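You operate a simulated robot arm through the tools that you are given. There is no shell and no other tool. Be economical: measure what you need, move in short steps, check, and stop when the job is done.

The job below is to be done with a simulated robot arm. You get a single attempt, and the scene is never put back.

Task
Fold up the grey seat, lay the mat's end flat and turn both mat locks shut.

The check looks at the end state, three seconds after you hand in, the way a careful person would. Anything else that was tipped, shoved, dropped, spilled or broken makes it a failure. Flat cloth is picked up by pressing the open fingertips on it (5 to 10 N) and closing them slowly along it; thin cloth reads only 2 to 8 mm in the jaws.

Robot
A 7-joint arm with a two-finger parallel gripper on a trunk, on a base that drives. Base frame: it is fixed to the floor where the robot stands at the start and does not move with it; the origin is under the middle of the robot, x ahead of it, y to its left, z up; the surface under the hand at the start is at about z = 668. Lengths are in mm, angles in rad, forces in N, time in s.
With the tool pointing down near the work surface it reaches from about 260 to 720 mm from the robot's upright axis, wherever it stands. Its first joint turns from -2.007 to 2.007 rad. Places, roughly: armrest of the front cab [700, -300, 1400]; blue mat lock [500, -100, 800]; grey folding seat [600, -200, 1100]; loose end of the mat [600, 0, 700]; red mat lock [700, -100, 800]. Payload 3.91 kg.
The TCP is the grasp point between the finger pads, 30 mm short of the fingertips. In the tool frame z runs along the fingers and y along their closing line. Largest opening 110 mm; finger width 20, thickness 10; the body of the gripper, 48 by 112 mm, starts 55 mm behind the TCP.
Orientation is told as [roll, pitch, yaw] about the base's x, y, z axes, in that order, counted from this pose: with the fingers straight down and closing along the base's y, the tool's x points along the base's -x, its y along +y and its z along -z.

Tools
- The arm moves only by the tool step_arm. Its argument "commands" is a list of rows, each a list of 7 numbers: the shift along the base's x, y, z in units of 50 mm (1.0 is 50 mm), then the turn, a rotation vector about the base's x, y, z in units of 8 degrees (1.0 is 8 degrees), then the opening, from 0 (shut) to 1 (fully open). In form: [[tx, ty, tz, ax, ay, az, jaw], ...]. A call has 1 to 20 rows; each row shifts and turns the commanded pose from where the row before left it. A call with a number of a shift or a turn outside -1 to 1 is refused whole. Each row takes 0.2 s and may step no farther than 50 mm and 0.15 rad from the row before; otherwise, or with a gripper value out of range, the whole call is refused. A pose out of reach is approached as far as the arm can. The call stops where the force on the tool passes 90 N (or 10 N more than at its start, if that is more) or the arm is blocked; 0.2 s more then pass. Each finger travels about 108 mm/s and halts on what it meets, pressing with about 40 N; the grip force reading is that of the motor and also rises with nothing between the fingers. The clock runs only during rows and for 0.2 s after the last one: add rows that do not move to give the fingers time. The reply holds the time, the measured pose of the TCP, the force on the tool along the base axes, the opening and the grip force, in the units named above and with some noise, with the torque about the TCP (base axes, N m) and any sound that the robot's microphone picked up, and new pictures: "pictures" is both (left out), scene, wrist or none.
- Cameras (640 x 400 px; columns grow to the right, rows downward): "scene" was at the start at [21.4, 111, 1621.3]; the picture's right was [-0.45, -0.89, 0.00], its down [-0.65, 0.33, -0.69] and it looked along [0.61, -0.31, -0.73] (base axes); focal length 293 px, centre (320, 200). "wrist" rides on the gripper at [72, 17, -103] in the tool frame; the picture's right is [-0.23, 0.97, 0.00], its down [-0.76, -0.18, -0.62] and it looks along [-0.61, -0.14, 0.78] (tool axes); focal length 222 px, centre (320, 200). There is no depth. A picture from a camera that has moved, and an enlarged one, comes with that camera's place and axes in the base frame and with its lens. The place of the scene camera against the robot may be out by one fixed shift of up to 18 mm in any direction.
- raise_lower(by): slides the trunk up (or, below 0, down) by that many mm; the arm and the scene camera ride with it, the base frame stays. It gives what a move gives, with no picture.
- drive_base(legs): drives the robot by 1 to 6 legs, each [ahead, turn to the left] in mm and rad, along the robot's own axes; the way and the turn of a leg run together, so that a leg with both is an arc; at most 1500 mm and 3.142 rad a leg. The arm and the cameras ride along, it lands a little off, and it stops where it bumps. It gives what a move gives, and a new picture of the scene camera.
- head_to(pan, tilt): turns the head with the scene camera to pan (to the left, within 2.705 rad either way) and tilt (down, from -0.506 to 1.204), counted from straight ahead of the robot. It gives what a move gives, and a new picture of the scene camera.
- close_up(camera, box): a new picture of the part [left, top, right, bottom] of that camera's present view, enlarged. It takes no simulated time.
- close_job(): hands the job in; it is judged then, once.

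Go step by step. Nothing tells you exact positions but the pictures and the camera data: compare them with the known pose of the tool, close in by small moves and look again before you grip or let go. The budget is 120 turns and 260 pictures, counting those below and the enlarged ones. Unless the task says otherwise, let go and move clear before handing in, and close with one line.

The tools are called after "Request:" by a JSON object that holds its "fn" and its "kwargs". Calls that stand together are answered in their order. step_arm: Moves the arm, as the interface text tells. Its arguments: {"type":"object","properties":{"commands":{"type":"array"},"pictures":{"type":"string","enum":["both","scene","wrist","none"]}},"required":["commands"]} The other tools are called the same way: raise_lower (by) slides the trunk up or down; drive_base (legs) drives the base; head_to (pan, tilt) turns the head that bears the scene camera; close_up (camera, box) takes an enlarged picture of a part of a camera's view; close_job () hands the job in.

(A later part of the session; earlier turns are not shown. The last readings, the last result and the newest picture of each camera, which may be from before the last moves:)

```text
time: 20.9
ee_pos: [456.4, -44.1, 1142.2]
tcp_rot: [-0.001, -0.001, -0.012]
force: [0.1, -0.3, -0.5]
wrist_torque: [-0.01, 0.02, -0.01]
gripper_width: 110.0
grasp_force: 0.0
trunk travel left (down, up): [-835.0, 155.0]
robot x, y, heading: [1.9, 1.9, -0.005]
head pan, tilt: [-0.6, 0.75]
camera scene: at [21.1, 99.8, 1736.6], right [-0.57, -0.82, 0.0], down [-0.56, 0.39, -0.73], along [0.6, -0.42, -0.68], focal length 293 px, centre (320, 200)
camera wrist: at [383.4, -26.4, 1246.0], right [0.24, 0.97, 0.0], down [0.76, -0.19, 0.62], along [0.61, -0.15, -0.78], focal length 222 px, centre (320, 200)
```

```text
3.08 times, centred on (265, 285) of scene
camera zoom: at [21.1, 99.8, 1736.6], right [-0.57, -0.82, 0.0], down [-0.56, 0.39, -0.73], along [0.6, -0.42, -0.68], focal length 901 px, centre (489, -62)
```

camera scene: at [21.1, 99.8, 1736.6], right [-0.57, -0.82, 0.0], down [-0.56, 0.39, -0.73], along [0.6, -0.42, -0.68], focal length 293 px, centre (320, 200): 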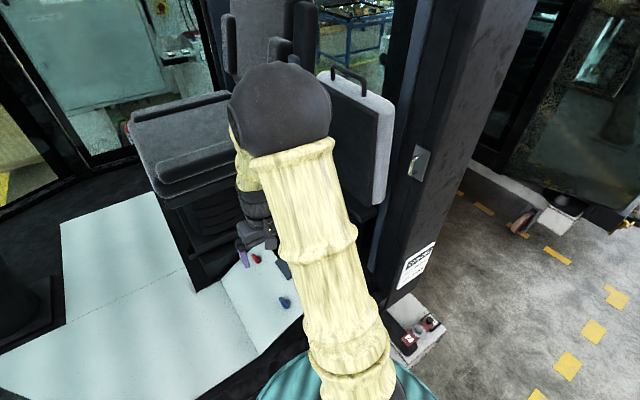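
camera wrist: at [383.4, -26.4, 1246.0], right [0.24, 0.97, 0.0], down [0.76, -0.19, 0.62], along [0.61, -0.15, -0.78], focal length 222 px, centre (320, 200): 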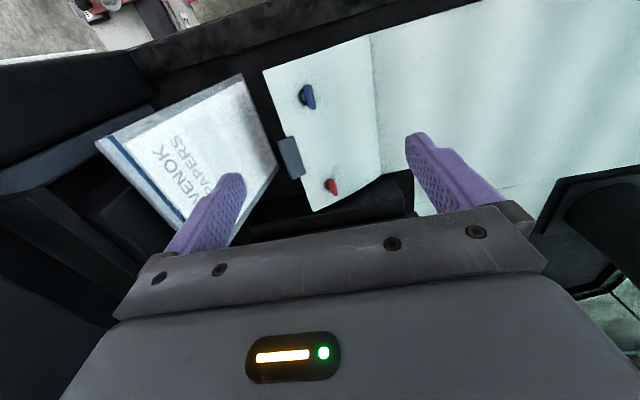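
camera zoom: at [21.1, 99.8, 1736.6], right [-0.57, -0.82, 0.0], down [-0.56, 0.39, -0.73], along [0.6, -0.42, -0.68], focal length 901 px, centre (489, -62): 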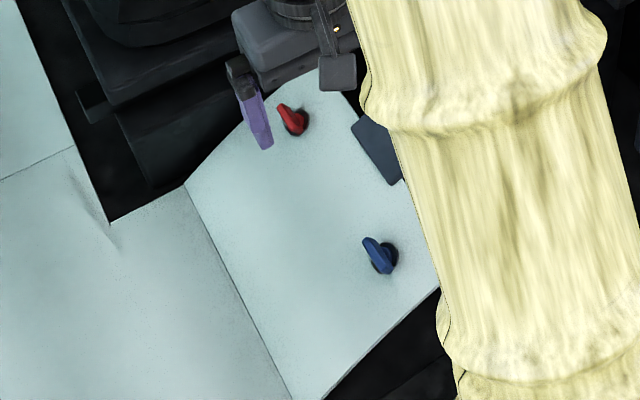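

Lock tops triangulate to about blue [488,-75,780] and red [720,-77,772]; the tab on the mat's edge is about [602,-145,795]. I'll lower the trunk and bring the closed fingers above the mat edge.

Request:
{"fn": "raise_lower", "kwargs": {"by": -110}}

Request:
{"fn": "step_arm", "kwargs": {"commands": [[0.7, -0.4, -0.2, 0, 0, 0, 0.5], [0.7, -0.4, -0.5, 0, 0, 0, 0], [0.7, -0.4, -0.5, 0, 0, 0, 0], [0.7, -0.3, -0.6, 0, 0, 0, 0], [0.1, 0, -0.9, 0, 0, 0, 0], [0, 0, -0.5, 0, 0, 0, 0]]}}

```text
time: 22.4
ee_pos: [455.5, -44.2, 1033.2]
tcp_rot: [-0.003, -0.001, -0.011]
force: [0.1, 0.1, 0.3]
wrist_torque: [0.01, -0.02, -0.01]
gripper_width: 109.8
grasp_force: 0.2
trunk travel left (down, up): [-725.0, 265.0]
robot x, y, heading: [-1.9, -0.5, -0.005]
head pan, tilt: [-0.6, 0.75]
```

```text
time: 23.8
ee_pos: [601.1, -117.0, 873.3]
tcp_rot: [-0.001, 0.0, -0.012]
force: [-1.1, 0.2, 0.1]
wrist_torque: [0.01, 0.0, 0.01]
gripper_width: 0.0
grasp_force: 37.6
trunk travel left (down, up): [-725.0, 265.0]
robot x, y, heading: [7.0, 0.8, -0.002]
head pan, tilt: [-0.6, 0.75]
camera scene: at [21.1, 99.7, 1626.6], right [-0.57, -0.82, 0.0], down [-0.56, 0.39, -0.73], along [0.6, -0.42, -0.68], focal length 293 px, centre (320, 200)
camera wrist: at [528.9, -98.9, 976.3], right [0.24, 0.97, 0.0], down [0.76, -0.19, 0.62], along [0.61, -0.15, -0.78], focal length 222 px, centre (320, 200)
```

scene: 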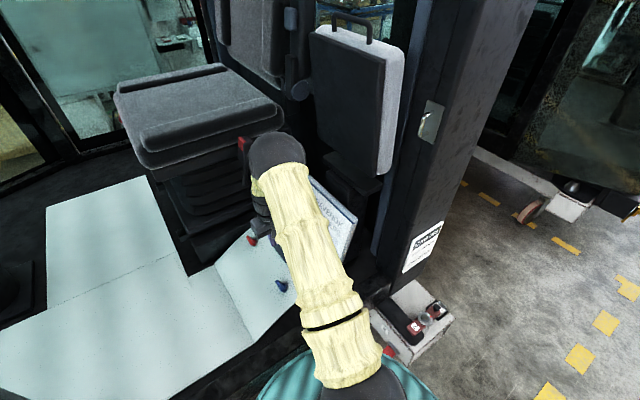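
wrist: 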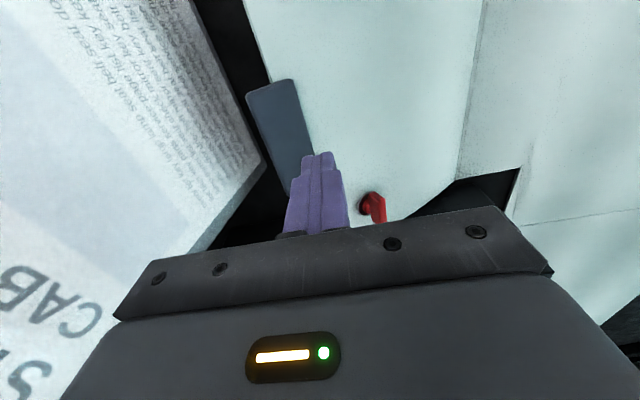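

Fingertips are just inside the mat edge beside the tab. Pressing down in small steps, with a slight -y drift.

Request:
{"fn": "step_arm", "kwargs": {"commands": [[0, -0.1, -0.7, 0, 0, 0, 0], [0, -0.1, -0.5, 0, 0, 0, 0], [0, -0.1, -0.4, 0, 0, 0, 0], [0, -0.1, -0.4, 0, 0, 0, 0], [0, -0.1, -0.4, 0, 0, 0, 0], [0, -0.05, -0.4, 0, 0, 0, 0]]}}

```text
time: 25.2
ee_pos: [600.4, -147.3, 732.6]
tcp_rot: [-0.001, 0.0, -0.012]
force: [1.2, 0.2, -0.6]
wrist_torque: [0.01, -0.02, 0.01]
gripper_width: 0.0
grasp_force: 38.0
trunk travel left (down, up): [-725.0, 265.0]
robot x, y, heading: [1.4, 0.5, -0.006]
head pan, tilt: [-0.6, 0.75]
camera scene: at [21.0, 99.7, 1626.6], right [-0.57, -0.82, 0.0], down [-0.56, 0.39, -0.73], along [0.6, -0.42, -0.68], focal length 293 px, centre (320, 200)
camera wrist: at [527.3, -128.2, 835.8], right [0.24, 0.97, 0.0], down [0.76, -0.19, 0.62], along [0.61, -0.15, -0.78], focal length 222 px, centre (320, 200)
```

scene: 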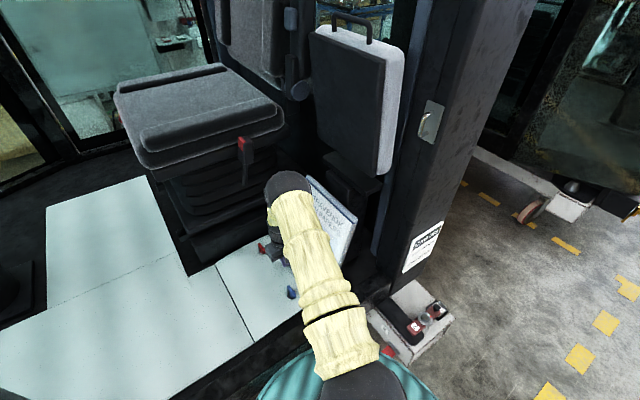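
wrist: 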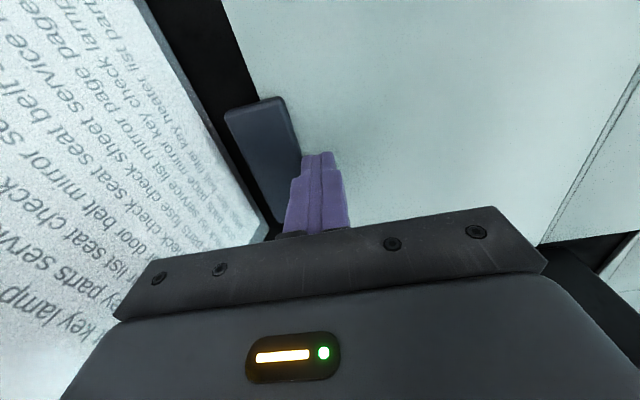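

The end goes down without resistance. Continuing to the floor.

Request:
{"fn": "step_arm", "kwargs": {"commands": [[0, 0, -0.3, 0, 0, 0, 0], [0, 0, -0.2, 0, 0, 0, 0], [0, 0, -0.12, 0, 0, 0, 0], [0, 0, -0.1, 0, 0, 0, 0]]}}

```text
time: 26.2
ee_pos: [600.8, -149.2, 703.6]
tcp_rot: [-0.002, -0.011, -0.011]
force: [-10.4, 1.9, 51.9]
wrist_torque: [0.56, 0.48, 0.11]
gripper_width: 0.1
grasp_force: 37.7
trunk travel left (down, up): [-725.0, 265.0]
robot x, y, heading: [1.9, 0.6, -0.002]
head pan, tilt: [-0.6, 0.75]
camera scene: at [13.9, 101.3, 1627.5], right [-0.57, -0.82, 0.0], down [-0.56, 0.39, -0.73], along [0.6, -0.42, -0.68], focal length 293 px, centre (320, 200)
camera wrist: at [526.9, -129.1, 806.8], right [0.24, 0.97, 0.0], down [0.75, -0.18, 0.63], along [0.61, -0.15, -0.78], focal length 222 px, centre (320, 200)
```

scene: 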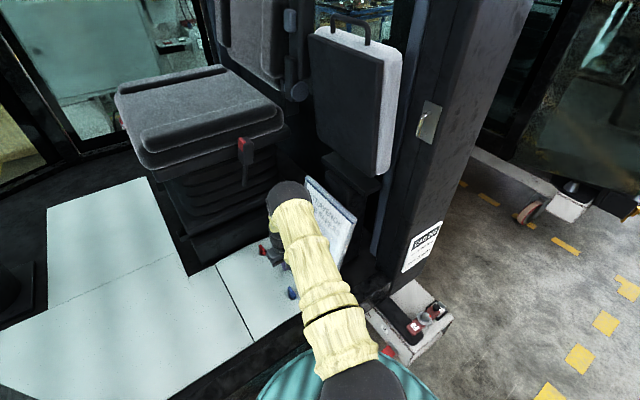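
wrist: 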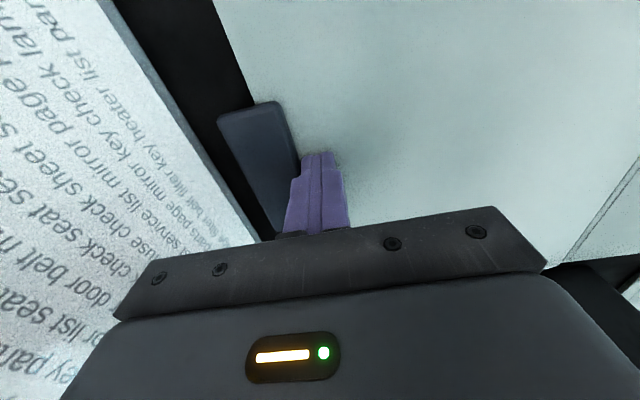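

Floor contact at TCP z≈704. I lift slowly to see whether the end stays flat.

Request:
{"fn": "step_arm", "kwargs": {"commands": [[0, 0, 0.3, 0, 0, 0, 0], [0, 0, 0.7, 0, 0, 0, 0], [0, 0, 0.9, 0, 0, 0, 0.5], [-0.5, 0.3, 0.8, 0, 0, 0, 1], [-0.5, 0.3, 0.8, 0, 0, 0, 1], [-0.5, 0.3, 0.8, 0, 0, 0, 1], [-0.5, 0.3, 0.8, 0, 0, 0, 1]]}}

```text
time: 27.8
ee_pos: [498.4, -85.5, 954.8]
tcp_rot: [-0.002, -0.001, -0.012]
force: [-0.4, 0.4, 0.2]
wrist_torque: [-0.01, -0.05, -0.01]
gripper_width: 110.2
grasp_force: 0.0
trunk travel left (down, up): [-725.0, 265.0]
robot x, y, heading: [1.3, 0.6, -0.006]
head pan, tilt: [-0.6, 0.75]
camera scene: at [19.0, 100.3, 1626.5], right [-0.57, -0.82, 0.0], down [-0.56, 0.39, -0.73], along [0.6, -0.42, -0.68], focal length 293 px, centre (320, 200)
camera wrist: at [425.9, -66.5, 1059.1], right [0.24, 0.97, 0.0], down [0.76, -0.19, 0.62], along [0.61, -0.15, -0.78], focal length 222 px, centre (320, 200)
```

scene: 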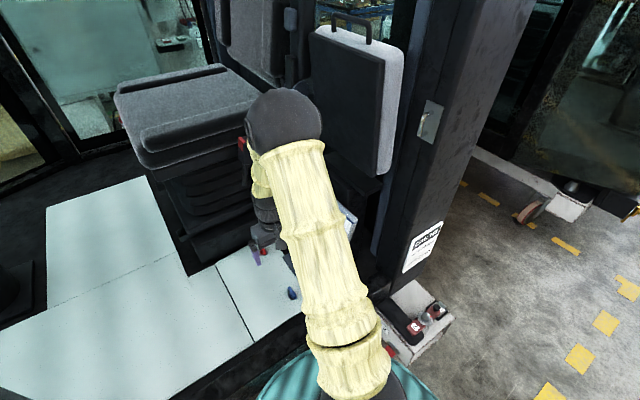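
wrist: 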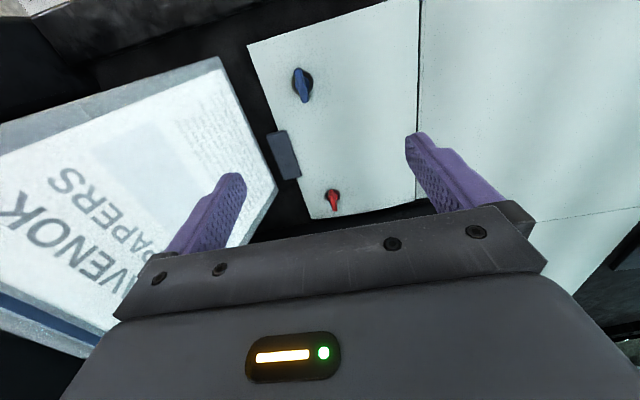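

The mat end stays flat. Now I measure the locks.

Request:
{"fn": "close_up", "kwargs": {"camera": "wrist", "box": [240, 40, 400, 220]}}

Request:
{"fn": "close_up", "kwargs": {"camera": "wrist", "box": [275, 55, 335, 110]}}

Request:
{"fn": "close_up", "kwargs": {"camera": "wrist", "box": [305, 170, 365, 225]}}

```text
2.22 times, centred on (320, 130) of wrist
camera zoom: at [425.9, -66.5, 1059.1], right [0.24, 0.97, 0.0], down [0.76, -0.19, 0.62], along [0.61, -0.15, -0.78], focal length 494 px, centre (320, 356)
```

zoom: 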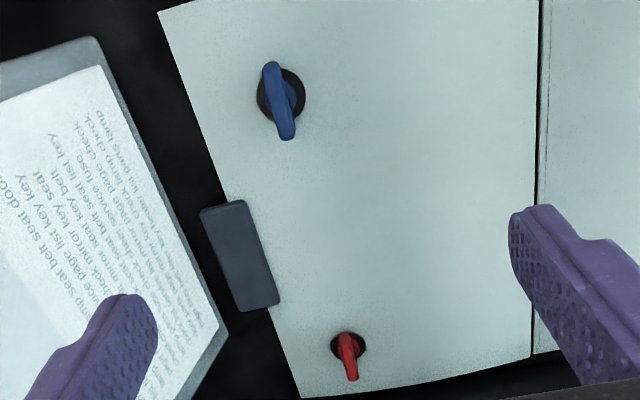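

```text
7.27 times, centred on (305, 82) of wrist
camera zoom: at [425.9, -66.5, 1059.1], right [0.24, 0.97, 0.0], down [0.76, -0.19, 0.62], along [0.61, -0.15, -0.78], focal length 1615 px, centre (429, 1054)
```

zoom: 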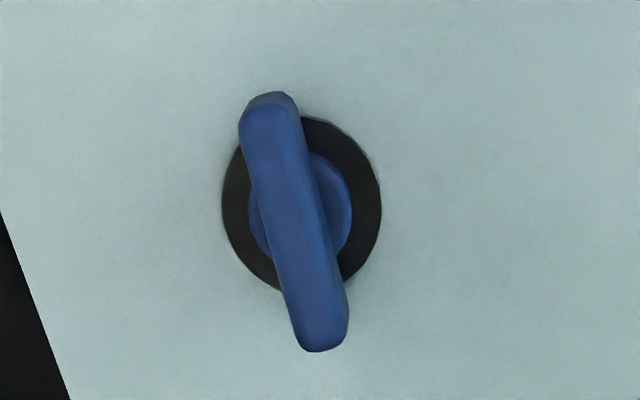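

```text
7.27 times, centred on (335, 198) of wrist
camera zoom: at [425.9, -66.5, 1059.1], right [0.24, 0.97, 0.0], down [0.76, -0.19, 0.62], along [0.61, -0.15, -0.78], focal length 1615 px, centre (211, 218)
```

zoom: 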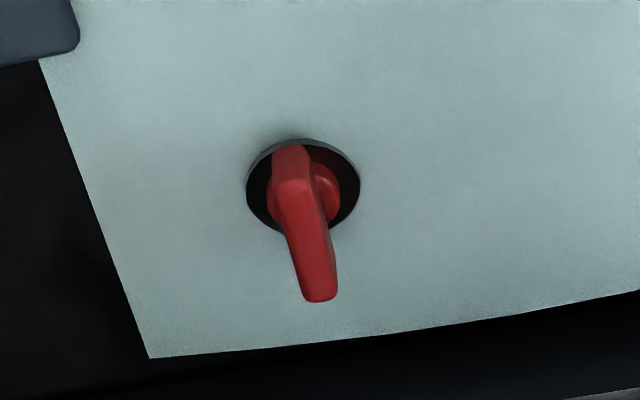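

Both handles lie along x: blue pivot ≈ [492,-111], red ≈ [724,-111], tops near z 692. I start with blue: position above it with half-open fingers.

Request:
{"fn": "step_arm", "kwargs": {"commands": [[-0.13, -0.51, -0.7, 0, 0, 0, 0.5], [0, 0, -0.9, 0, 0, 0, 0.5], [0, 0, -0.9, 0, 0, 0, 0.5], [0, 0, -0.9, 0, 0, 0, 0.5], [0, 0, -0.6, 0, 0, 0, 0.5]]}}

Request:
{"fn": "close_up", "kwargs": {"camera": "wrist", "box": [230, 100, 410, 240]}}

```text
time: 29.0
ee_pos: [494.4, -112.3, 750.2]
tcp_rot: [-0.003, 0.0, -0.014]
force: [0.0, -0.1, -0.8]
wrist_torque: [-0.05, 0.0, -0.01]
gripper_width: 55.4
grasp_force: 0.1
trunk travel left (down, up): [-725.0, 265.0]
robot x, y, heading: [2.5, 1.0, -0.007]
head pan, tilt: [-0.6, 0.75]
camera scene: at [21.1, 99.8, 1626.6], right [-0.57, -0.82, 0.0], down [-0.56, 0.39, -0.73], along [0.6, -0.42, -0.68], focal length 293 px, centre (320, 200)
camera wrist: at [420.8, -94.7, 854.9], right [0.24, 0.97, 0.0], down [0.76, -0.19, 0.62], along [0.61, -0.15, -0.78], focal length 222 px, centre (320, 200)
```

scene: 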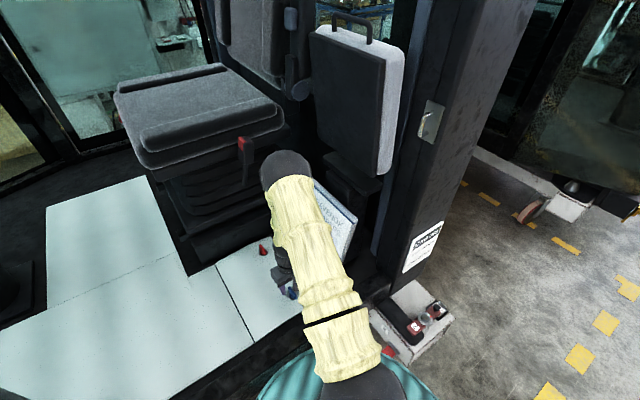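
wrist: 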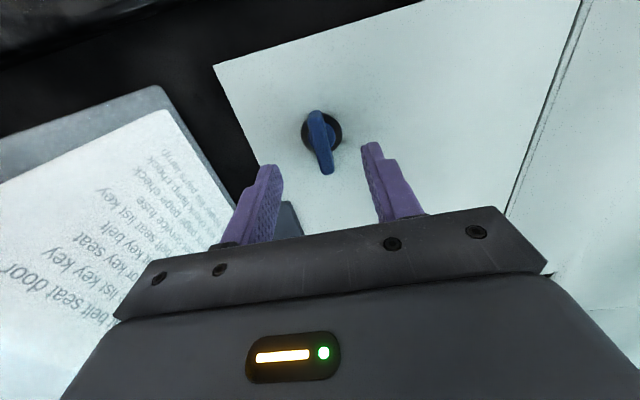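

```text
2.86 times, centred on (320, 170) of wrist
camera zoom: at [420.8, -94.7, 854.9], right [0.24, 0.97, 0.0], down [0.76, -0.19, 0.62], along [0.61, -0.15, -0.78], focal length 635 px, centre (320, 286)
```

zoom: 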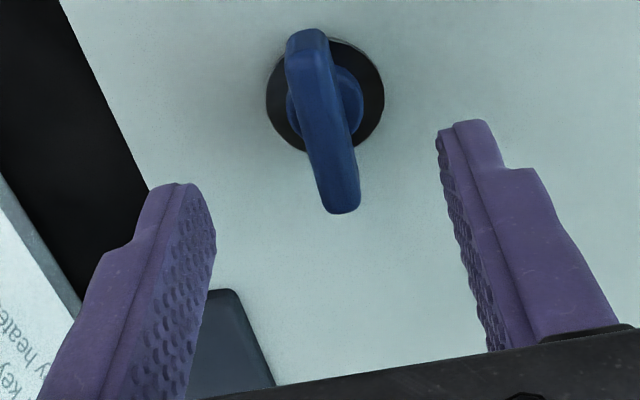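

Blue pivot confirmed at [493,-111]; lowering over it and closing.

Request:
{"fn": "step_arm", "kwargs": {"commands": [[-0.03, 0.03, -0.5, 0, 0, 0, 0.5], [0, 0, -0.3, 0, 0, 0, 0.5], [0, 0, 0, 0, 0, 0, 0.25], [0, 0, 0, 0, 0, 0, 0.0], [0, 0, 0, 0, 0, 0, 0.0]], "pictures": "wrist"}}

```text
time: 30.2
ee_pos: [491.4, -111.1, 712.4]
tcp_rot: [0.0, 0.0, -0.011]
force: [-0.3, 6.9, -3.0]
wrist_torque: [0.2, -0.68, -0.03]
gripper_width: 10.9
grasp_force: 44.6
trunk travel left (down, up): [-725.0, 265.0]
robot x, y, heading: [-0.1, -0.3, -0.001]
head pan, tilt: [-0.6, 0.75]
camera wrist: at [419.5, -93.0, 815.4], right [0.24, 0.97, 0.0], down [0.76, -0.19, 0.62], along [0.61, -0.15, -0.78], focal length 222 px, centre (320, 200)
```

wrist: 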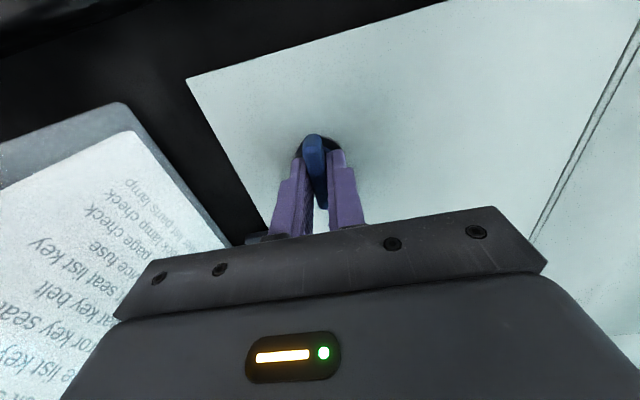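

Gripped the blue handle (10.9 mm). I test-turn clockwise a little and watch the torque.

Request:
{"fn": "step_arm", "kwargs": {"commands": [[0, 0, 0, 0, 0, -0.5, 0], [0, 0, 0, 0, 0, -0.5, 0]], "pictures": "none"}}

```text
time: 30.8
ee_pos: [492.8, -111.8, 712.3]
tcp_rot: [-0.001, -0.001, -0.152]
force: [-0.7, 6.0, -0.2]
wrist_torque: [0.26, -0.54, 0.03]
gripper_width: 10.8
grasp_force: 45.2
trunk travel left (down, up): [-725.0, 265.0]
robot x, y, heading: [2.7, 3.0, -0.008]
head pan, tilt: [-0.6, 0.75]
```

It turns with almost no torque. Continuing clockwise.

Request:
{"fn": "step_arm", "kwargs": {"commands": [[0, 0, 0, 0, 0, -1, 0], [0, 0, 0, 0, 0, -1, 0], [0, 0, 0, 0, 0, -1, 0]], "pictures": "wrist"}}

```text
time: 31.6
ee_pos: [491.8, -111.4, 711.0]
tcp_rot: [-0.002, 0.002, -0.573]
force: [-3.7, 4.4, -1.7]
wrist_torque: [-0.11, -0.3, 0.03]
gripper_width: 10.9
grasp_force: 44.7
trunk travel left (down, up): [-725.0, 265.0]
robot x, y, heading: [0.6, 2.1, -0.002]
head pan, tilt: [-0.6, 0.75]
camera wrist: at [440.1, -57.5, 815.4], right [0.72, 0.69, 0.0], down [0.54, -0.56, 0.62], along [0.43, -0.45, -0.78], focal length 222 px, centre (320, 200)
```

wrist: 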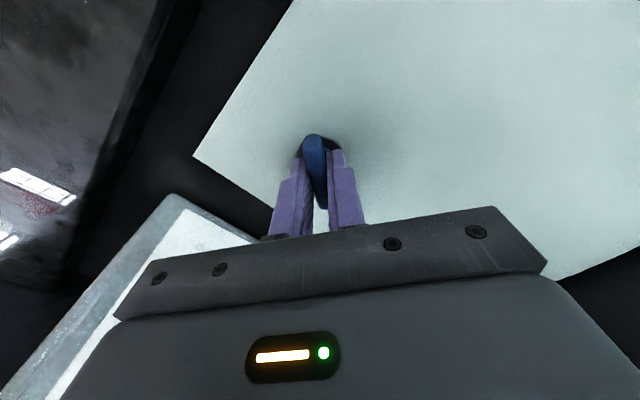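

The handle turns with the fingers. Continuing toward a stop.

Request:
{"fn": "step_arm", "kwargs": {"commands": [[0, 0, 0, 0, 0, -1, 0], [0, 0, 0, 0, 0, -1, 0], [0, 0, 0, 0, 0, -1, 0]], "pictures": "none"}}

Request:
{"fn": "step_arm", "kwargs": {"commands": [[0, 0, 0, 0, 0, -1, 0], [0, 0, 0, 0, 0, -1, 0], [0, 0, 0, 0, 0, -1, 0]], "pictures": "wrist"}}

```text
time: 32.4
ee_pos: [490.8, -112.9, 711.5]
tcp_rot: [-0.002, 0.001, -0.99]
force: [-8.3, -3.4, -0.8]
wrist_torque: [0.22, 0.29, -0.01]
gripper_width: 10.9
grasp_force: 45.3
trunk travel left (down, up): [-725.0, 265.0]
robot x, y, heading: [2.8, 1.6, -0.008]
head pan, tilt: [-0.6, 0.75]
```

```text
time: 33.2
ee_pos: [492.1, -111.4, 712.3]
tcp_rot: [-0.001, -0.001, -1.409]
force: [-13.7, -7.8, -1.3]
wrist_torque: [0.05, 0.12, 0.04]
gripper_width: 10.7
grasp_force: 45.1
trunk travel left (down, up): [-725.0, 265.0]
robot x, y, heading: [-0.5, 5.6, -0.005]
head pan, tilt: [-0.6, 0.75]
camera wrist: at [496.4, -37.4, 815.4], right [1.0, -0.07, 0.0], down [-0.05, -0.78, 0.62], along [-0.04, -0.62, -0.78], focal length 222 px, centre (320, 200)
```

wrist: 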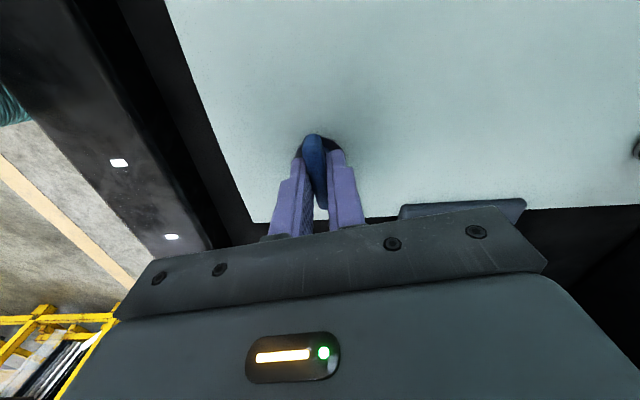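

80° turned. I carry on a little to find the stop.

Request:
{"fn": "step_arm", "kwargs": {"commands": [[0, 0, 0, 0, 0, -0.5, 0], [0, 0, 0, 0, 0, -0.7, 0]], "pictures": "none"}}

Request:
{"fn": "step_arm", "kwargs": {"commands": [[0, 0, 0, 0, 0, -0.6, 0], [0, 0, 0, 0, 0, -0.6, 0]], "pictures": "wrist"}}

```text
time: 33.8
ee_pos: [491.2, -111.4, 711.4]
tcp_rot: [-0.001, -0.002, -1.576]
force: [-17.6, -8.6, -2.4]
wrist_torque: [-0.24, 0.15, 0.8]
gripper_width: 10.8
grasp_force: 44.9
trunk travel left (down, up): [-725.0, 265.0]
robot x, y, heading: [-2.8, 0.3, -0.006]
head pan, tilt: [-0.6, 0.75]
```

```text
time: 34.4
ee_pos: [492.5, -111.8, 711.5]
tcp_rot: [-0.003, -0.003, -1.744]
force: [-18.5, -8.5, -3.3]
wrist_torque: [-0.44, 0.23, 1.33]
gripper_width: 14.3
grasp_force: 44.8
trunk travel left (down, up): [-725.0, 265.0]
robot x, y, heading: [2.6, -1.0, -0.004]
head pan, tilt: [-0.6, 0.75]
camera wrist: at [520.1, -43.3, 815.5], right [0.92, -0.39, 0.0], down [-0.3, -0.72, 0.62], along [-0.24, -0.57, -0.78], focal length 222 px, centre (320, 200)
```

wrist: 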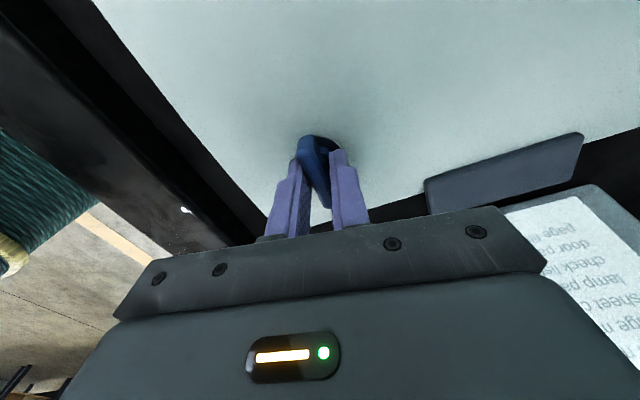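

The handle stopped at 90° (torque rose, jaws skewed). I ease back, release and lift.

Request:
{"fn": "step_arm", "kwargs": {"commands": [[0, 0, 0, 0, 0, 1, 0.1], [0, 0, 0, 0, 0, 0.2, 0.5], [0, 0, 0, 0, 0, 0, 0.6], [0, 0, 0.5, 0, 0, 0, 0.6], [0, 0, 0.9, 0, 0, 0, 0.6], [0, 0.3, 0.9, 0, 0, 0, 0.6], [0, 0.6, 0.7, 0, 0, 0, 0.6]]}}

```text
time: 36.0
ee_pos: [492.6, -63.9, 863.7]
tcp_rot: [-0.001, -0.001, -1.576]
force: [-0.6, 0.4, 0.5]
wrist_torque: [-0.06, 0.01, 0.0]
gripper_width: 66.0
grasp_force: 0.1
trunk travel left (down, up): [-725.0, 265.0]
robot x, y, heading: [1.2, 0.7, -0.004]
head pan, tilt: [-0.6, 0.75]
camera scene: at [20.0, 101.0, 1626.4], right [-0.57, -0.82, 0.0], down [-0.56, 0.39, -0.73], along [0.6, -0.42, -0.68], focal length 293 px, centre (320, 200)
camera wrist: at [509.1, 9.2, 966.8], right [0.97, -0.23, 0.0], down [-0.18, -0.76, 0.62], along [-0.15, -0.61, -0.78], focal length 222 px, centre (320, 200)
```

scene: 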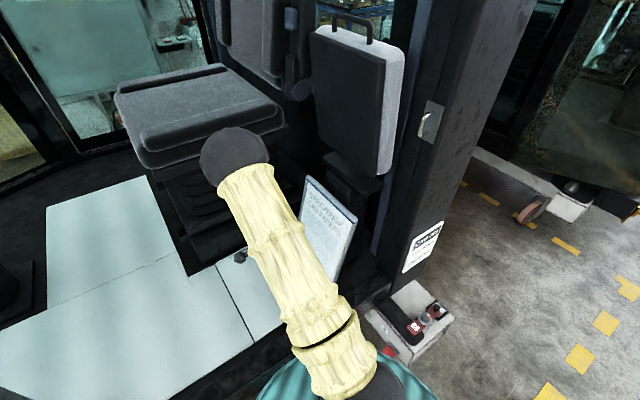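
wrist: 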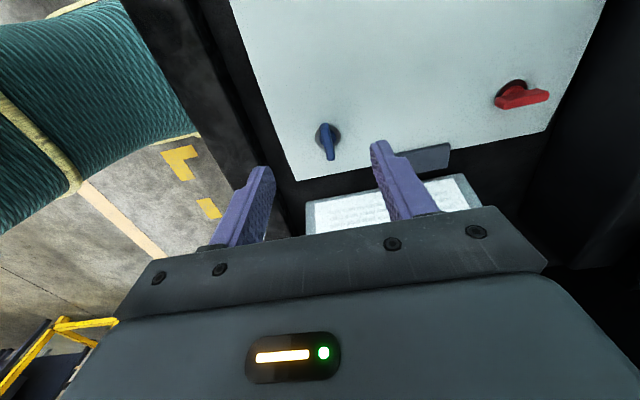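

Blue is shut. Now I turn the wrist back and move over the red lock, which is near the reach limit.

Request:
{"fn": "step_arm", "kwargs": {"commands": [[0.3, -0.1, 0.2, 0, 0, 1, 0.6], [0.3, -0.1, 0, 0, 0, 1, 0.6], [0.3, -0.1, 0, 0, 0, 1, 0.6], [0.3, -0.1, 0, 0, 0, 1, 0.6], [0.3, -0.1, 0, 0, 0, 1, 0.6], [0.3, -0.1, 0, 0, 0, 1, 0.6], [0.3, -0.1, 0, 0, 0, 1, 0.6], [0.3, -0.1, 0, 0, 0, 1, 0.6], [0.3, -0.1, 0, 0, 0, 1, 0.6], [0.3, 0, 0, 0, 0, 1, 0.6], [0.3, 0, 0, 0, 0, 1, 0.6], [0.3, 0, 0, 0, 0, 0.2, 0.6]]}}

```text
time: 38.6
ee_pos: [673.3, -112.6, 871.1]
tcp_rot: [-0.002, -0.001, -0.01]
force: [1.0, 0.0, 0.0]
wrist_torque: [0.01, 0.01, 0.03]
gripper_width: 65.9
grasp_force: 0.0
trunk travel left (down, up): [-725.0, 265.0]
robot x, y, heading: [4.5, -1.5, -0.002]
head pan, tilt: [-0.6, 0.75]
camera scene: at [21.1, 99.9, 1626.5], right [-0.57, -0.82, 0.0], down [-0.56, 0.39, -0.73], along [0.6, -0.42, -0.68], focal length 293 px, centre (320, 200)
camera wrist: at [600.6, -93.0, 975.7], right [0.24, 0.97, 0.0], down [0.76, -0.18, 0.62], along [0.61, -0.15, -0.78], focal length 222 px, centre (320, 200)
```

scene: 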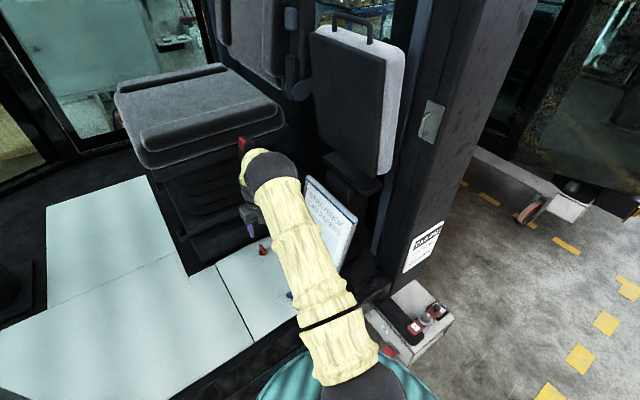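
wrist: 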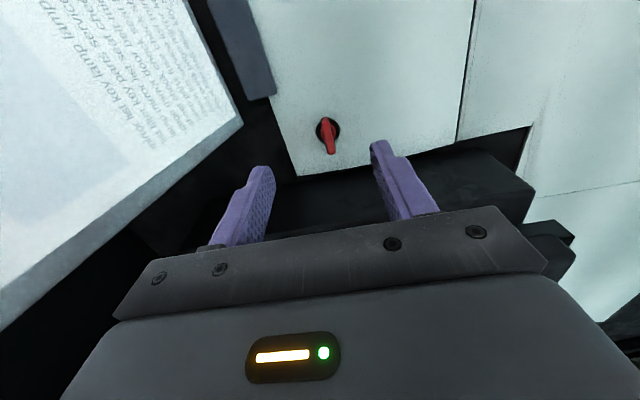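

Request:
{"fn": "close_up", "kwargs": {"camera": "wrist", "box": [260, 80, 400, 200]}}

Request:
{"fn": "close_up", "kwargs": {"camera": "wrist", "box": [300, 80, 640, 300]}}

Request:
{"fn": "close_up", "kwargs": {"camera": "scene", "box": [130, 100, 330, 320]}}

```text
3.33 times, centred on (330, 140) of wrist
camera zoom: at [600.6, -93.0, 975.7], right [0.24, 0.97, 0.0], down [0.76, -0.18, 0.62], along [0.61, -0.15, -0.78], focal length 740 px, centre (287, 400)
```

zoom: 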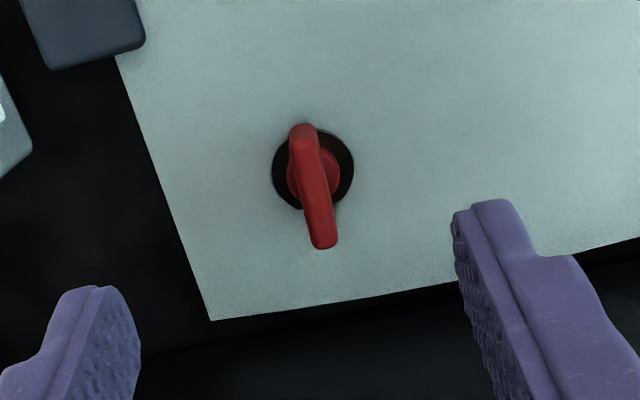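

```text
1.82 times, centred on (470, 190) of wrist
camera zoom: at [600.6, -93.0, 975.7], right [0.24, 0.97, 0.0], down [0.76, -0.18, 0.62], along [0.61, -0.15, -0.78], focal length 404 px, centre (47, 218)
```

zoom: 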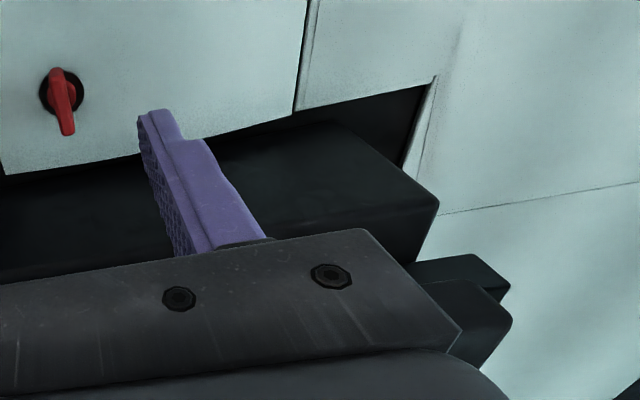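

```text
1.82 times, centred on (230, 210) of scene
camera zoom: at [21.1, 99.9, 1626.5], right [-0.57, -0.82, 0.0], down [-0.56, 0.39, -0.73], along [0.6, -0.42, -0.68], focal length 533 px, centre (484, 182)
```

zoom: 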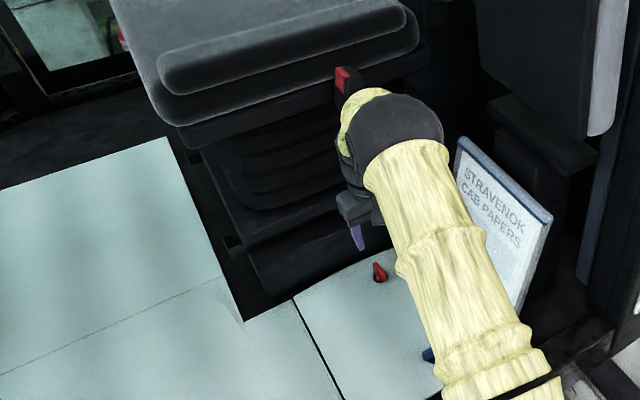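

Red pivot is at [719,-112]. Moving above it and checking reach.

Request:
{"fn": "step_arm", "kwargs": {"commands": [[0.46, 0.0, -0.5, 0, 0, 0, 0.5], [0.46, 0, -0.6, 0, 0, 0, 0.5], [0, 0, -0.7, 0, 0, 0, 0.5], [0, 0, -0.6, 0, 0, 0, 0.5]]}}

```text
time: 39.6
ee_pos: [719.2, -111.8, 752.9]
tcp_rot: [-0.003, 0.0, -0.012]
force: [-1.3, -0.6, 0.6]
wrist_torque: [-0.02, -0.03, 0.02]
gripper_width: 54.8
grasp_force: 0.1
trunk travel left (down, up): [-725.0, 265.0]
robot x, y, heading: [3.4, 1.9, -0.001]
head pan, tilt: [-0.6, 0.75]
camera scene: at [20.1, 99.9, 1626.5], right [-0.57, -0.82, 0.0], down [-0.56, 0.39, -0.73], along [0.6, -0.42, -0.68], focal length 293 px, centre (320, 200)
camera wrist: at [646.2, -93.0, 857.0], right [0.24, 0.97, 0.0], down [0.76, -0.19, 0.62], along [0.61, -0.15, -0.78], focal length 222 px, centre (320, 200)
```

scene: 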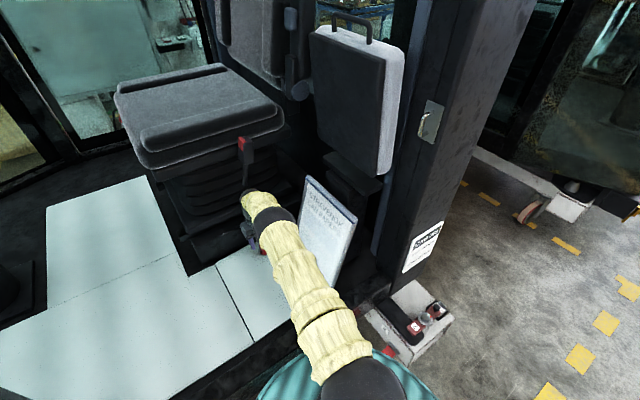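
wrist: 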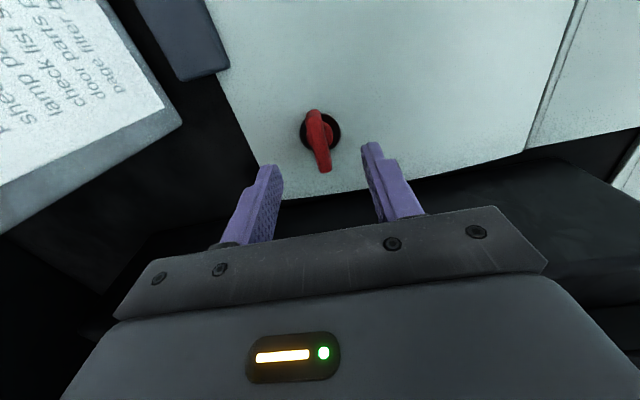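

In reach. Lowering and gripping the red handle.

Request:
{"fn": "step_arm", "kwargs": {"commands": [[0, 0, -0.5, 0, 0, 0, 0.5], [0, 0, -0.32, 0, 0, 0, 0.5], [0, 0, 0, 0, 0, 0, 0.25], [0, 0, 0, 0, 0, 0, 0.0], [0, 0, 0, 0, 0, 0, 0.0]], "pictures": "wrist"}}

Request:
{"fn": "close_up", "kwargs": {"camera": "scene", "box": [180, 110, 360, 290]}}

```text
time: 40.8
ee_pos: [717.6, -110.9, 712.0]
tcp_rot: [0.001, -0.001, -0.012]
force: [-3.7, 1.1, -1.1]
wrist_torque: [-0.05, -0.93, 0.03]
gripper_width: 10.9
grasp_force: 45.0
trunk travel left (down, up): [-725.0, 265.0]
robot x, y, heading: [-1.5, -0.7, -0.007]
head pan, tilt: [-0.6, 0.75]
camera wrist: at [645.2, -92.6, 814.9], right [0.24, 0.97, 0.0], down [0.76, -0.19, 0.62], along [0.61, -0.15, -0.78], focal length 222 px, centre (320, 200)
```

wrist: 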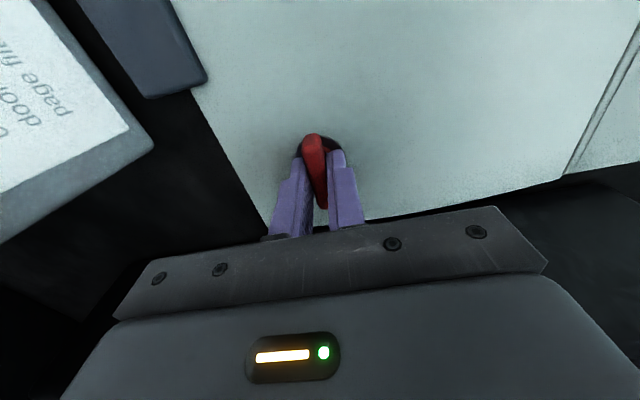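

```text
2.22 times, centred on (270, 200) of scene
camera zoom: at [20.3, 100.0, 1626.5], right [-0.57, -0.82, 0.0], down [-0.56, 0.39, -0.73], along [0.6, -0.42, -0.68], focal length 651 px, centre (431, 200)
```

zoom: 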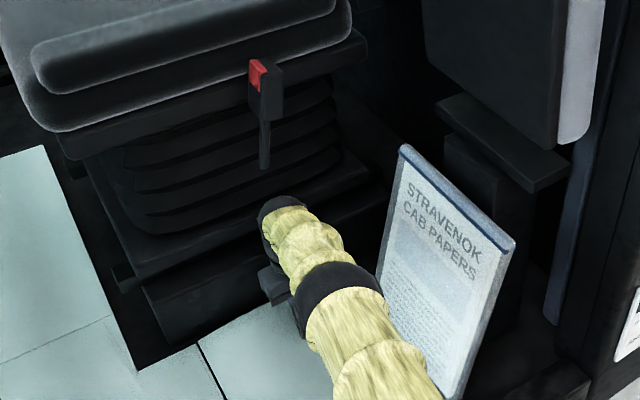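

Gripped (10.9 mm); the buckle stalk is clear of the hand. Test-turning clockwise.

Request:
{"fn": "step_arm", "kwargs": {"commands": [[0, 0, 0, 0, 0, -0.5, 0], [0, 0, 0, 0, 0, -0.5, 0]], "pictures": "none"}}

Request:
{"fn": "step_arm", "kwargs": {"commands": [[0, 0, 0, 0, 0, -0.7, 0], [0, 0, 0, 0, 0, -0.7, 0]], "pictures": "wrist"}}

```text
time: 41.4
ee_pos: [716.8, -110.8, 711.2]
tcp_rot: [-0.002, 0.0, -0.151]
force: [-6.2, 2.6, -2.5]
wrist_torque: [-0.04, -0.73, 0.04]
gripper_width: 11.0
grasp_force: 44.9
trunk travel left (down, up): [-725.0, 265.0]
robot x, y, heading: [3.7, -2.9, -0.007]
head pan, tilt: [-0.6, 0.75]
```

```text
time: 42.0
ee_pos: [718.1, -112.3, 710.6]
tcp_rot: [-0.001, 0.0, -0.348]
force: [-7.3, 1.5, 1.9]
wrist_torque: [0.53, 1.04, 0.02]
gripper_width: 10.7
grasp_force: 44.8
trunk travel left (down, up): [-725.0, 265.0]
robot x, y, heading: [2.7, -3.9, -0.011]
head pan, tilt: [-0.6, 0.75]
camera wrist: at [655.1, -70.3, 814.9], right [0.55, 0.84, 0.0], down [0.66, -0.43, 0.62], along [0.52, -0.34, -0.78], focal length 222 px, centre (320, 200)
```

wrist: 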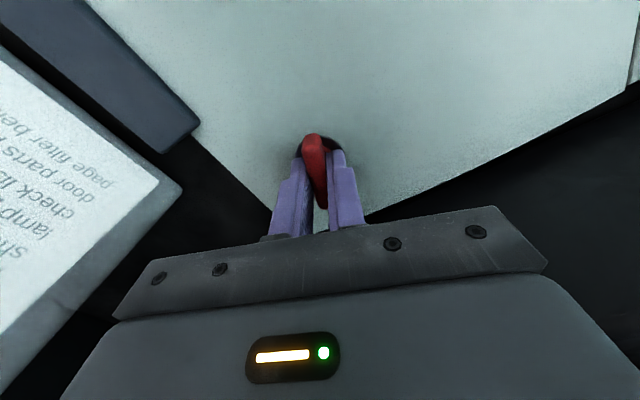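

It turns the same way freely. Continuing clockwise in stages.

Request:
{"fn": "step_arm", "kwargs": {"commands": [[0, 0, 0, 0, 0, -1, 0], [0, 0, 0, 0, 0, -1, 0], [0, 0, 0, 0, 0, -1, 0], [0, 0, 0, 0, 0, -1, 0]], "pictures": "none"}}

Request:
{"fn": "step_arm", "kwargs": {"commands": [[0, 0, 0, 0, 0, -1, 0], [0, 0, 0, 0, 0, -1, 0], [0, 0, 0, 0, 0, -1, 0]], "pictures": "both"}}

```text
time: 43.0
ee_pos: [717.5, -113.1, 711.8]
tcp_rot: [-0.002, -0.002, -0.908]
force: [-15.9, -2.7, 2.1]
wrist_torque: [0.75, 0.41, 0.08]
gripper_width: 10.9
grasp_force: 44.9
trunk travel left (down, up): [-725.0, 265.0]
robot x, y, heading: [1.8, -0.3, -0.008]
head pan, tilt: [-0.6, 0.75]
```

```text
time: 43.8
ee_pos: [716.4, -112.3, 710.9]
tcp_rot: [-0.005, -0.001, -1.329]
force: [-24.2, -7.0, 4.7]
wrist_torque: [0.73, 0.15, 0.07]
gripper_width: 10.7
grasp_force: 44.8
trunk travel left (down, up): [-725.0, 265.0]
robot x, y, heading: [-1.9, -0.5, -0.006]
head pan, tilt: [-0.6, 0.75]
camera scene: at [17.5, 98.9, 1626.7], right [-0.57, -0.82, 0.0], down [-0.56, 0.39, -0.73], along [0.6, -0.42, -0.68], focal length 293 px, centre (320, 200)
camera wrist: at [715.5, -37.5, 814.8], right [1.0, 0.01, 0.0], down [0.01, -0.78, 0.62], along [0.01, -0.62, -0.78], focal length 222 px, centre (320, 200)
```

scene: 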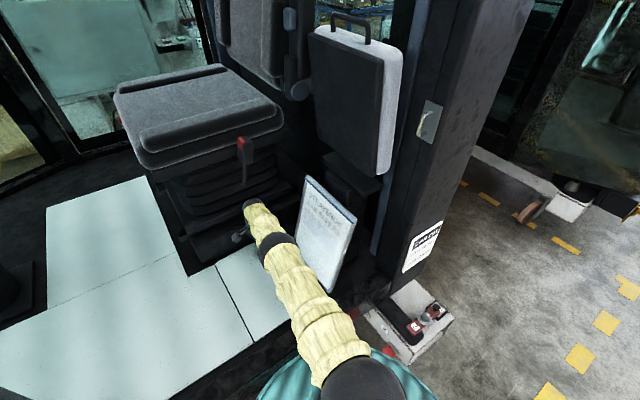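
wrist: 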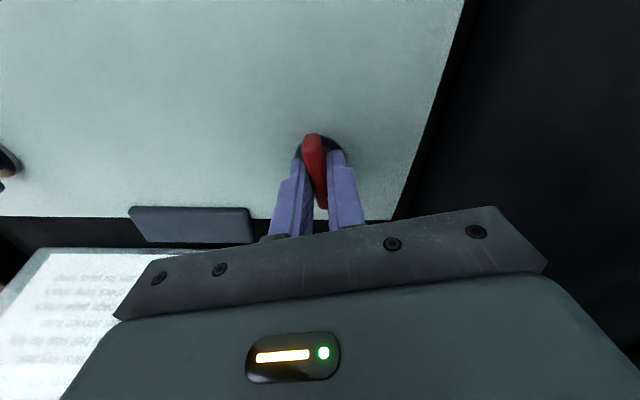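

Nearly 78°. I relieve the sideways load by shifting 4 mm in -x, and finish the turn to its stop.

Request:
{"fn": "step_arm", "kwargs": {"commands": [[-0.08, 0, 0, 0, 0, -0.6, 0], [0, 0, 0, 0, 0, -0.7, 0], [0, 0, 0, 0, 0, -0.6, 0], [0, 0, 0, 0, 0, -0.5, 0]], "pictures": "wrist"}}

```text
time: 44.8
ee_pos: [715.3, -111.7, 711.0]
tcp_rot: [0.003, -0.002, -1.659]
force: [4.1, -12.5, 2.3]
wrist_torque: [-0.45, 0.02, 1.09]
gripper_width: 12.3
grasp_force: 45.2
trunk travel left (down, up): [-725.0, 265.0]
robot x, y, heading: [4.4, 0.2, -0.004]
head pan, tilt: [-0.6, 0.75]
camera wrist: at [738.7, -40.8, 814.8], right [0.95, -0.31, 0.0], down [-0.25, -0.74, 0.62], along [-0.19, -0.59, -0.78], focal length 222 px, centre (320, 200)
```

wrist: 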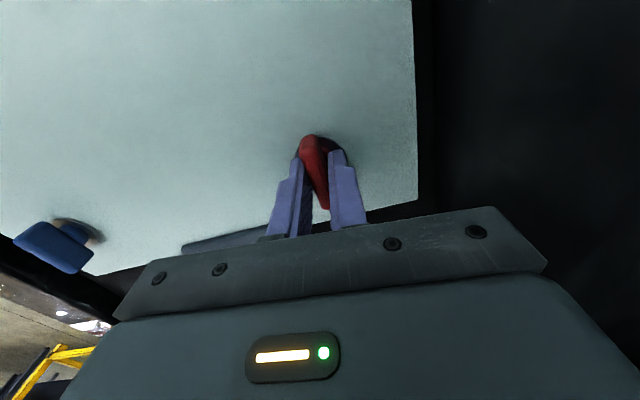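

Stop reached. Easing back, releasing, lifting and moving clear.

Request:
{"fn": "step_arm", "kwargs": {"commands": [[0, 0, 0, 0, 0, 0.6, 0.1], [0, 0, 0, 0, 0, 0, 0.4], [0, 0, 0, 0, 0, 0, 0.5], [0, 0, 0.5, 0, 0, 0, 0.5], [0, 0, 0.9, 0, 0, 0, 0.5], [-0.5, 0.3, 0.8, 0, 0, 0, 0.5], [-0.5, 0.6, 0.6, 0, 0, 0, 0.5], [-0.5, 0.6, 0.6, 0, 0, 0, 0.5], [-0.5, 0.6, 0.6, 0, 0, 0, 0.5], [-0.3, 0.6, 0.6, 0, 0, 0, 0.5]]}}

Request:
{"fn": "close_up", "kwargs": {"camera": "wrist", "box": [200, 0, 640, 260]}}

```text
time: 47.0
ee_pos: [598.4, 21.3, 941.1]
tcp_rot: [0.0, -0.002, -1.576]
force: [0.4, -0.9, 0.0]
wrist_torque: [0.0, -0.03, -0.03]
gripper_width: 54.9
grasp_force: 0.1
trunk travel left (down, up): [-725.0, 265.0]
robot x, y, heading: [2.3, 1.4, -0.008]
head pan, tilt: [-0.6, 0.75]
camera scene: at [19.8, 100.5, 1626.5], right [-0.57, -0.82, 0.0], down [-0.56, 0.39, -0.73], along [0.6, -0.42, -0.68], focal length 293 px, centre (320, 200)
camera wrist: at [615.3, 95.0, 1045.0], right [0.97, -0.23, 0.0], down [-0.18, -0.76, 0.62], along [-0.15, -0.61, -0.78], focal length 222 px, centre (320, 200)
```

scene: 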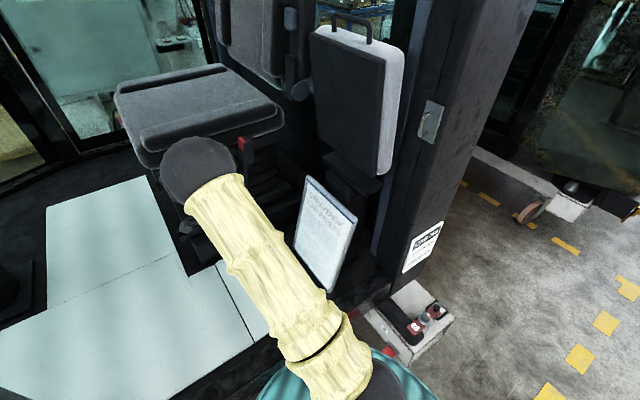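
wrist: 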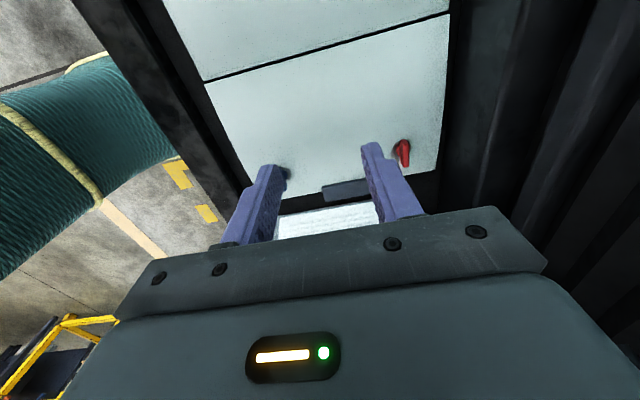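

```text
1.45 times, centred on (420, 130) of wrist
camera zoom: at [615.3, 95.0, 1045.0], right [0.97, -0.23, 0.0], down [-0.18, -0.76, 0.62], along [-0.15, -0.61, -0.78], focal length 323 px, centre (174, 302)
```

zoom: 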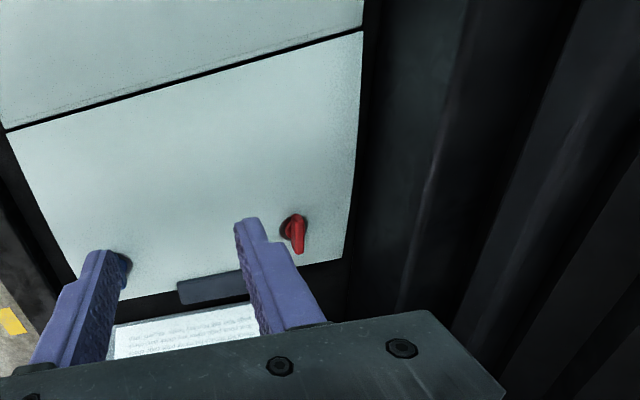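

Both appear turned. I retreat to the left for an unobstructed final look.

Request:
{"fn": "step_arm", "kwargs": {"commands": [[-0.3, 0.6, 0.6, 0, 0, 0.8, 0.5], [-0.3, 0.6, 0.6, 0, 0, 1, 0.5], [-0.3, 0.6, 0.6, 0, 0, 1, 0.5], [-0.3, 0.6, 0.6, 0, 0, 1, 0.5], [-0.3, 0.6, 0.6, 0, 0, 1, 0.5], [-0.3, 0.6, 0.6, 0, 0, 1, 0.5], [-0.3, 0.6, 0.6, 0, 0, 1, 0.5], [-0.3, 0.6, 0.6, 0, 0, 1, 0.5], [-0.3, 0.6, 0.6, 0, 0, 1, 0.5], [-0.2, 0.6, 0.6, 0, 0, 1, 0.5], [0, 0.3, 0.3, 0, 0, 1, 0.5], [0, 0, 0, -1, 0, 0, 0.5], [0, 0, 0, -1, 0, 0, 0.5], [0, 0, 0, -1, 0, 0, 0.5], [0, 0, 0, -1, 0, 0, 0.5]]}}

Request:
{"fn": "close_up", "kwargs": {"camera": "scene", "box": [190, 200, 380, 330]}}

Request:
{"fn": "close_up", "kwargs": {"camera": "wrist", "box": [150, 0, 500, 220]}}

```text
time: 50.2
ee_pos: [456.5, 329.1, 1260.8]
tcp_rot: [-0.55, -0.039, -0.062]
force: [-4.8, -21.9, 12.3]
wrist_torque: [2.92, 0.73, 2.42]
gripper_width: 54.9
grasp_force: 0.2
trunk travel left (down, up): [-725.0, 265.0]
robot x, y, heading: [5.2, 0.7, -0.011]
head pan, tilt: [-0.6, 0.75]
camera scene: at [19.9, 89.8, 1627.6], right [-0.57, -0.82, -0.01], down [-0.56, 0.39, -0.73], along [0.6, -0.41, -0.68], focal length 293 px, centre (320, 200)
camera wrist: at [384.5, 402.5, 1337.5], right [0.3, 0.81, -0.5], down [0.75, 0.13, 0.65], along [0.6, -0.57, -0.57], focal length 222 px, centre (320, 200)
```

scene: 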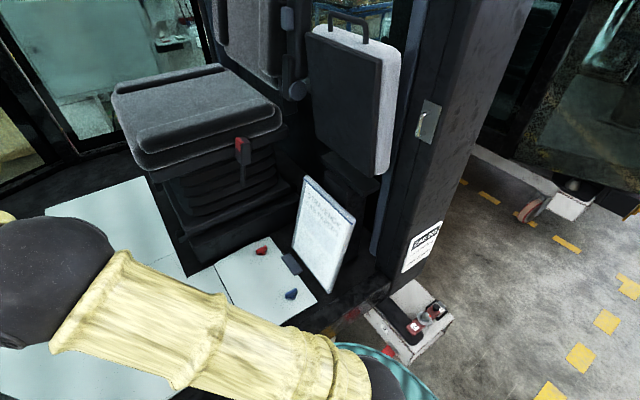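
wrist: 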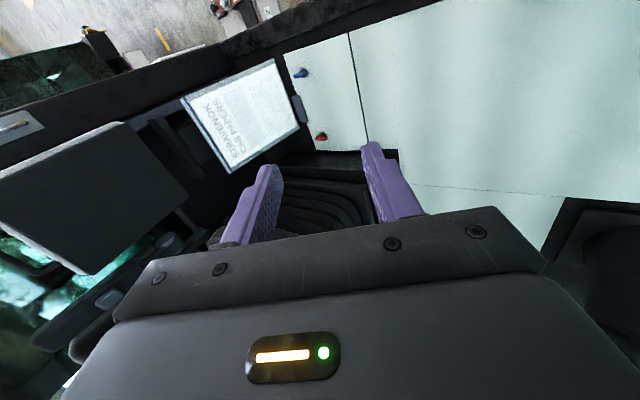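

```text
3.08 times, centred on (285, 265) of scene
camera zoom: at [19.9, 89.8, 1627.6], right [-0.57, -0.82, -0.01], down [-0.56, 0.39, -0.73], along [0.6, -0.41, -0.68], focal length 901 px, centre (428, 0)
```

zoom: 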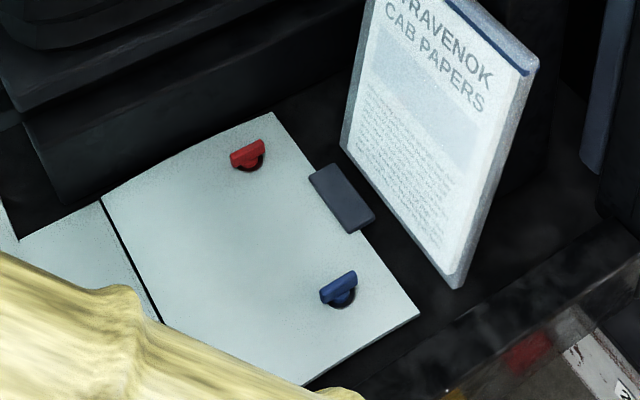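

```text
1.82 times, centred on (325, 110) of wrist
camera zoom: at [384.5, 402.5, 1337.5], right [0.3, 0.81, -0.5], down [0.75, 0.13, 0.65], along [0.6, -0.57, -0.57], focal length 404 px, centre (311, 364)
```

zoom: 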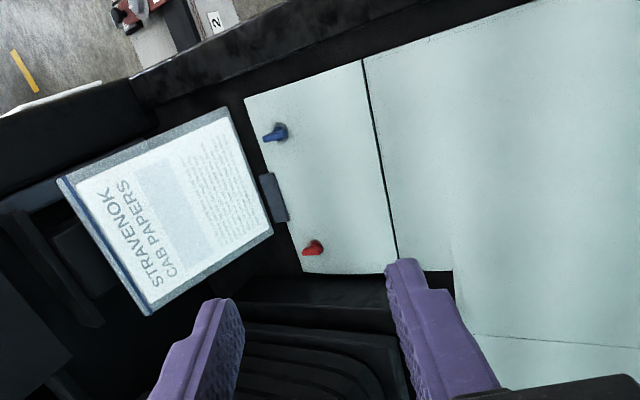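

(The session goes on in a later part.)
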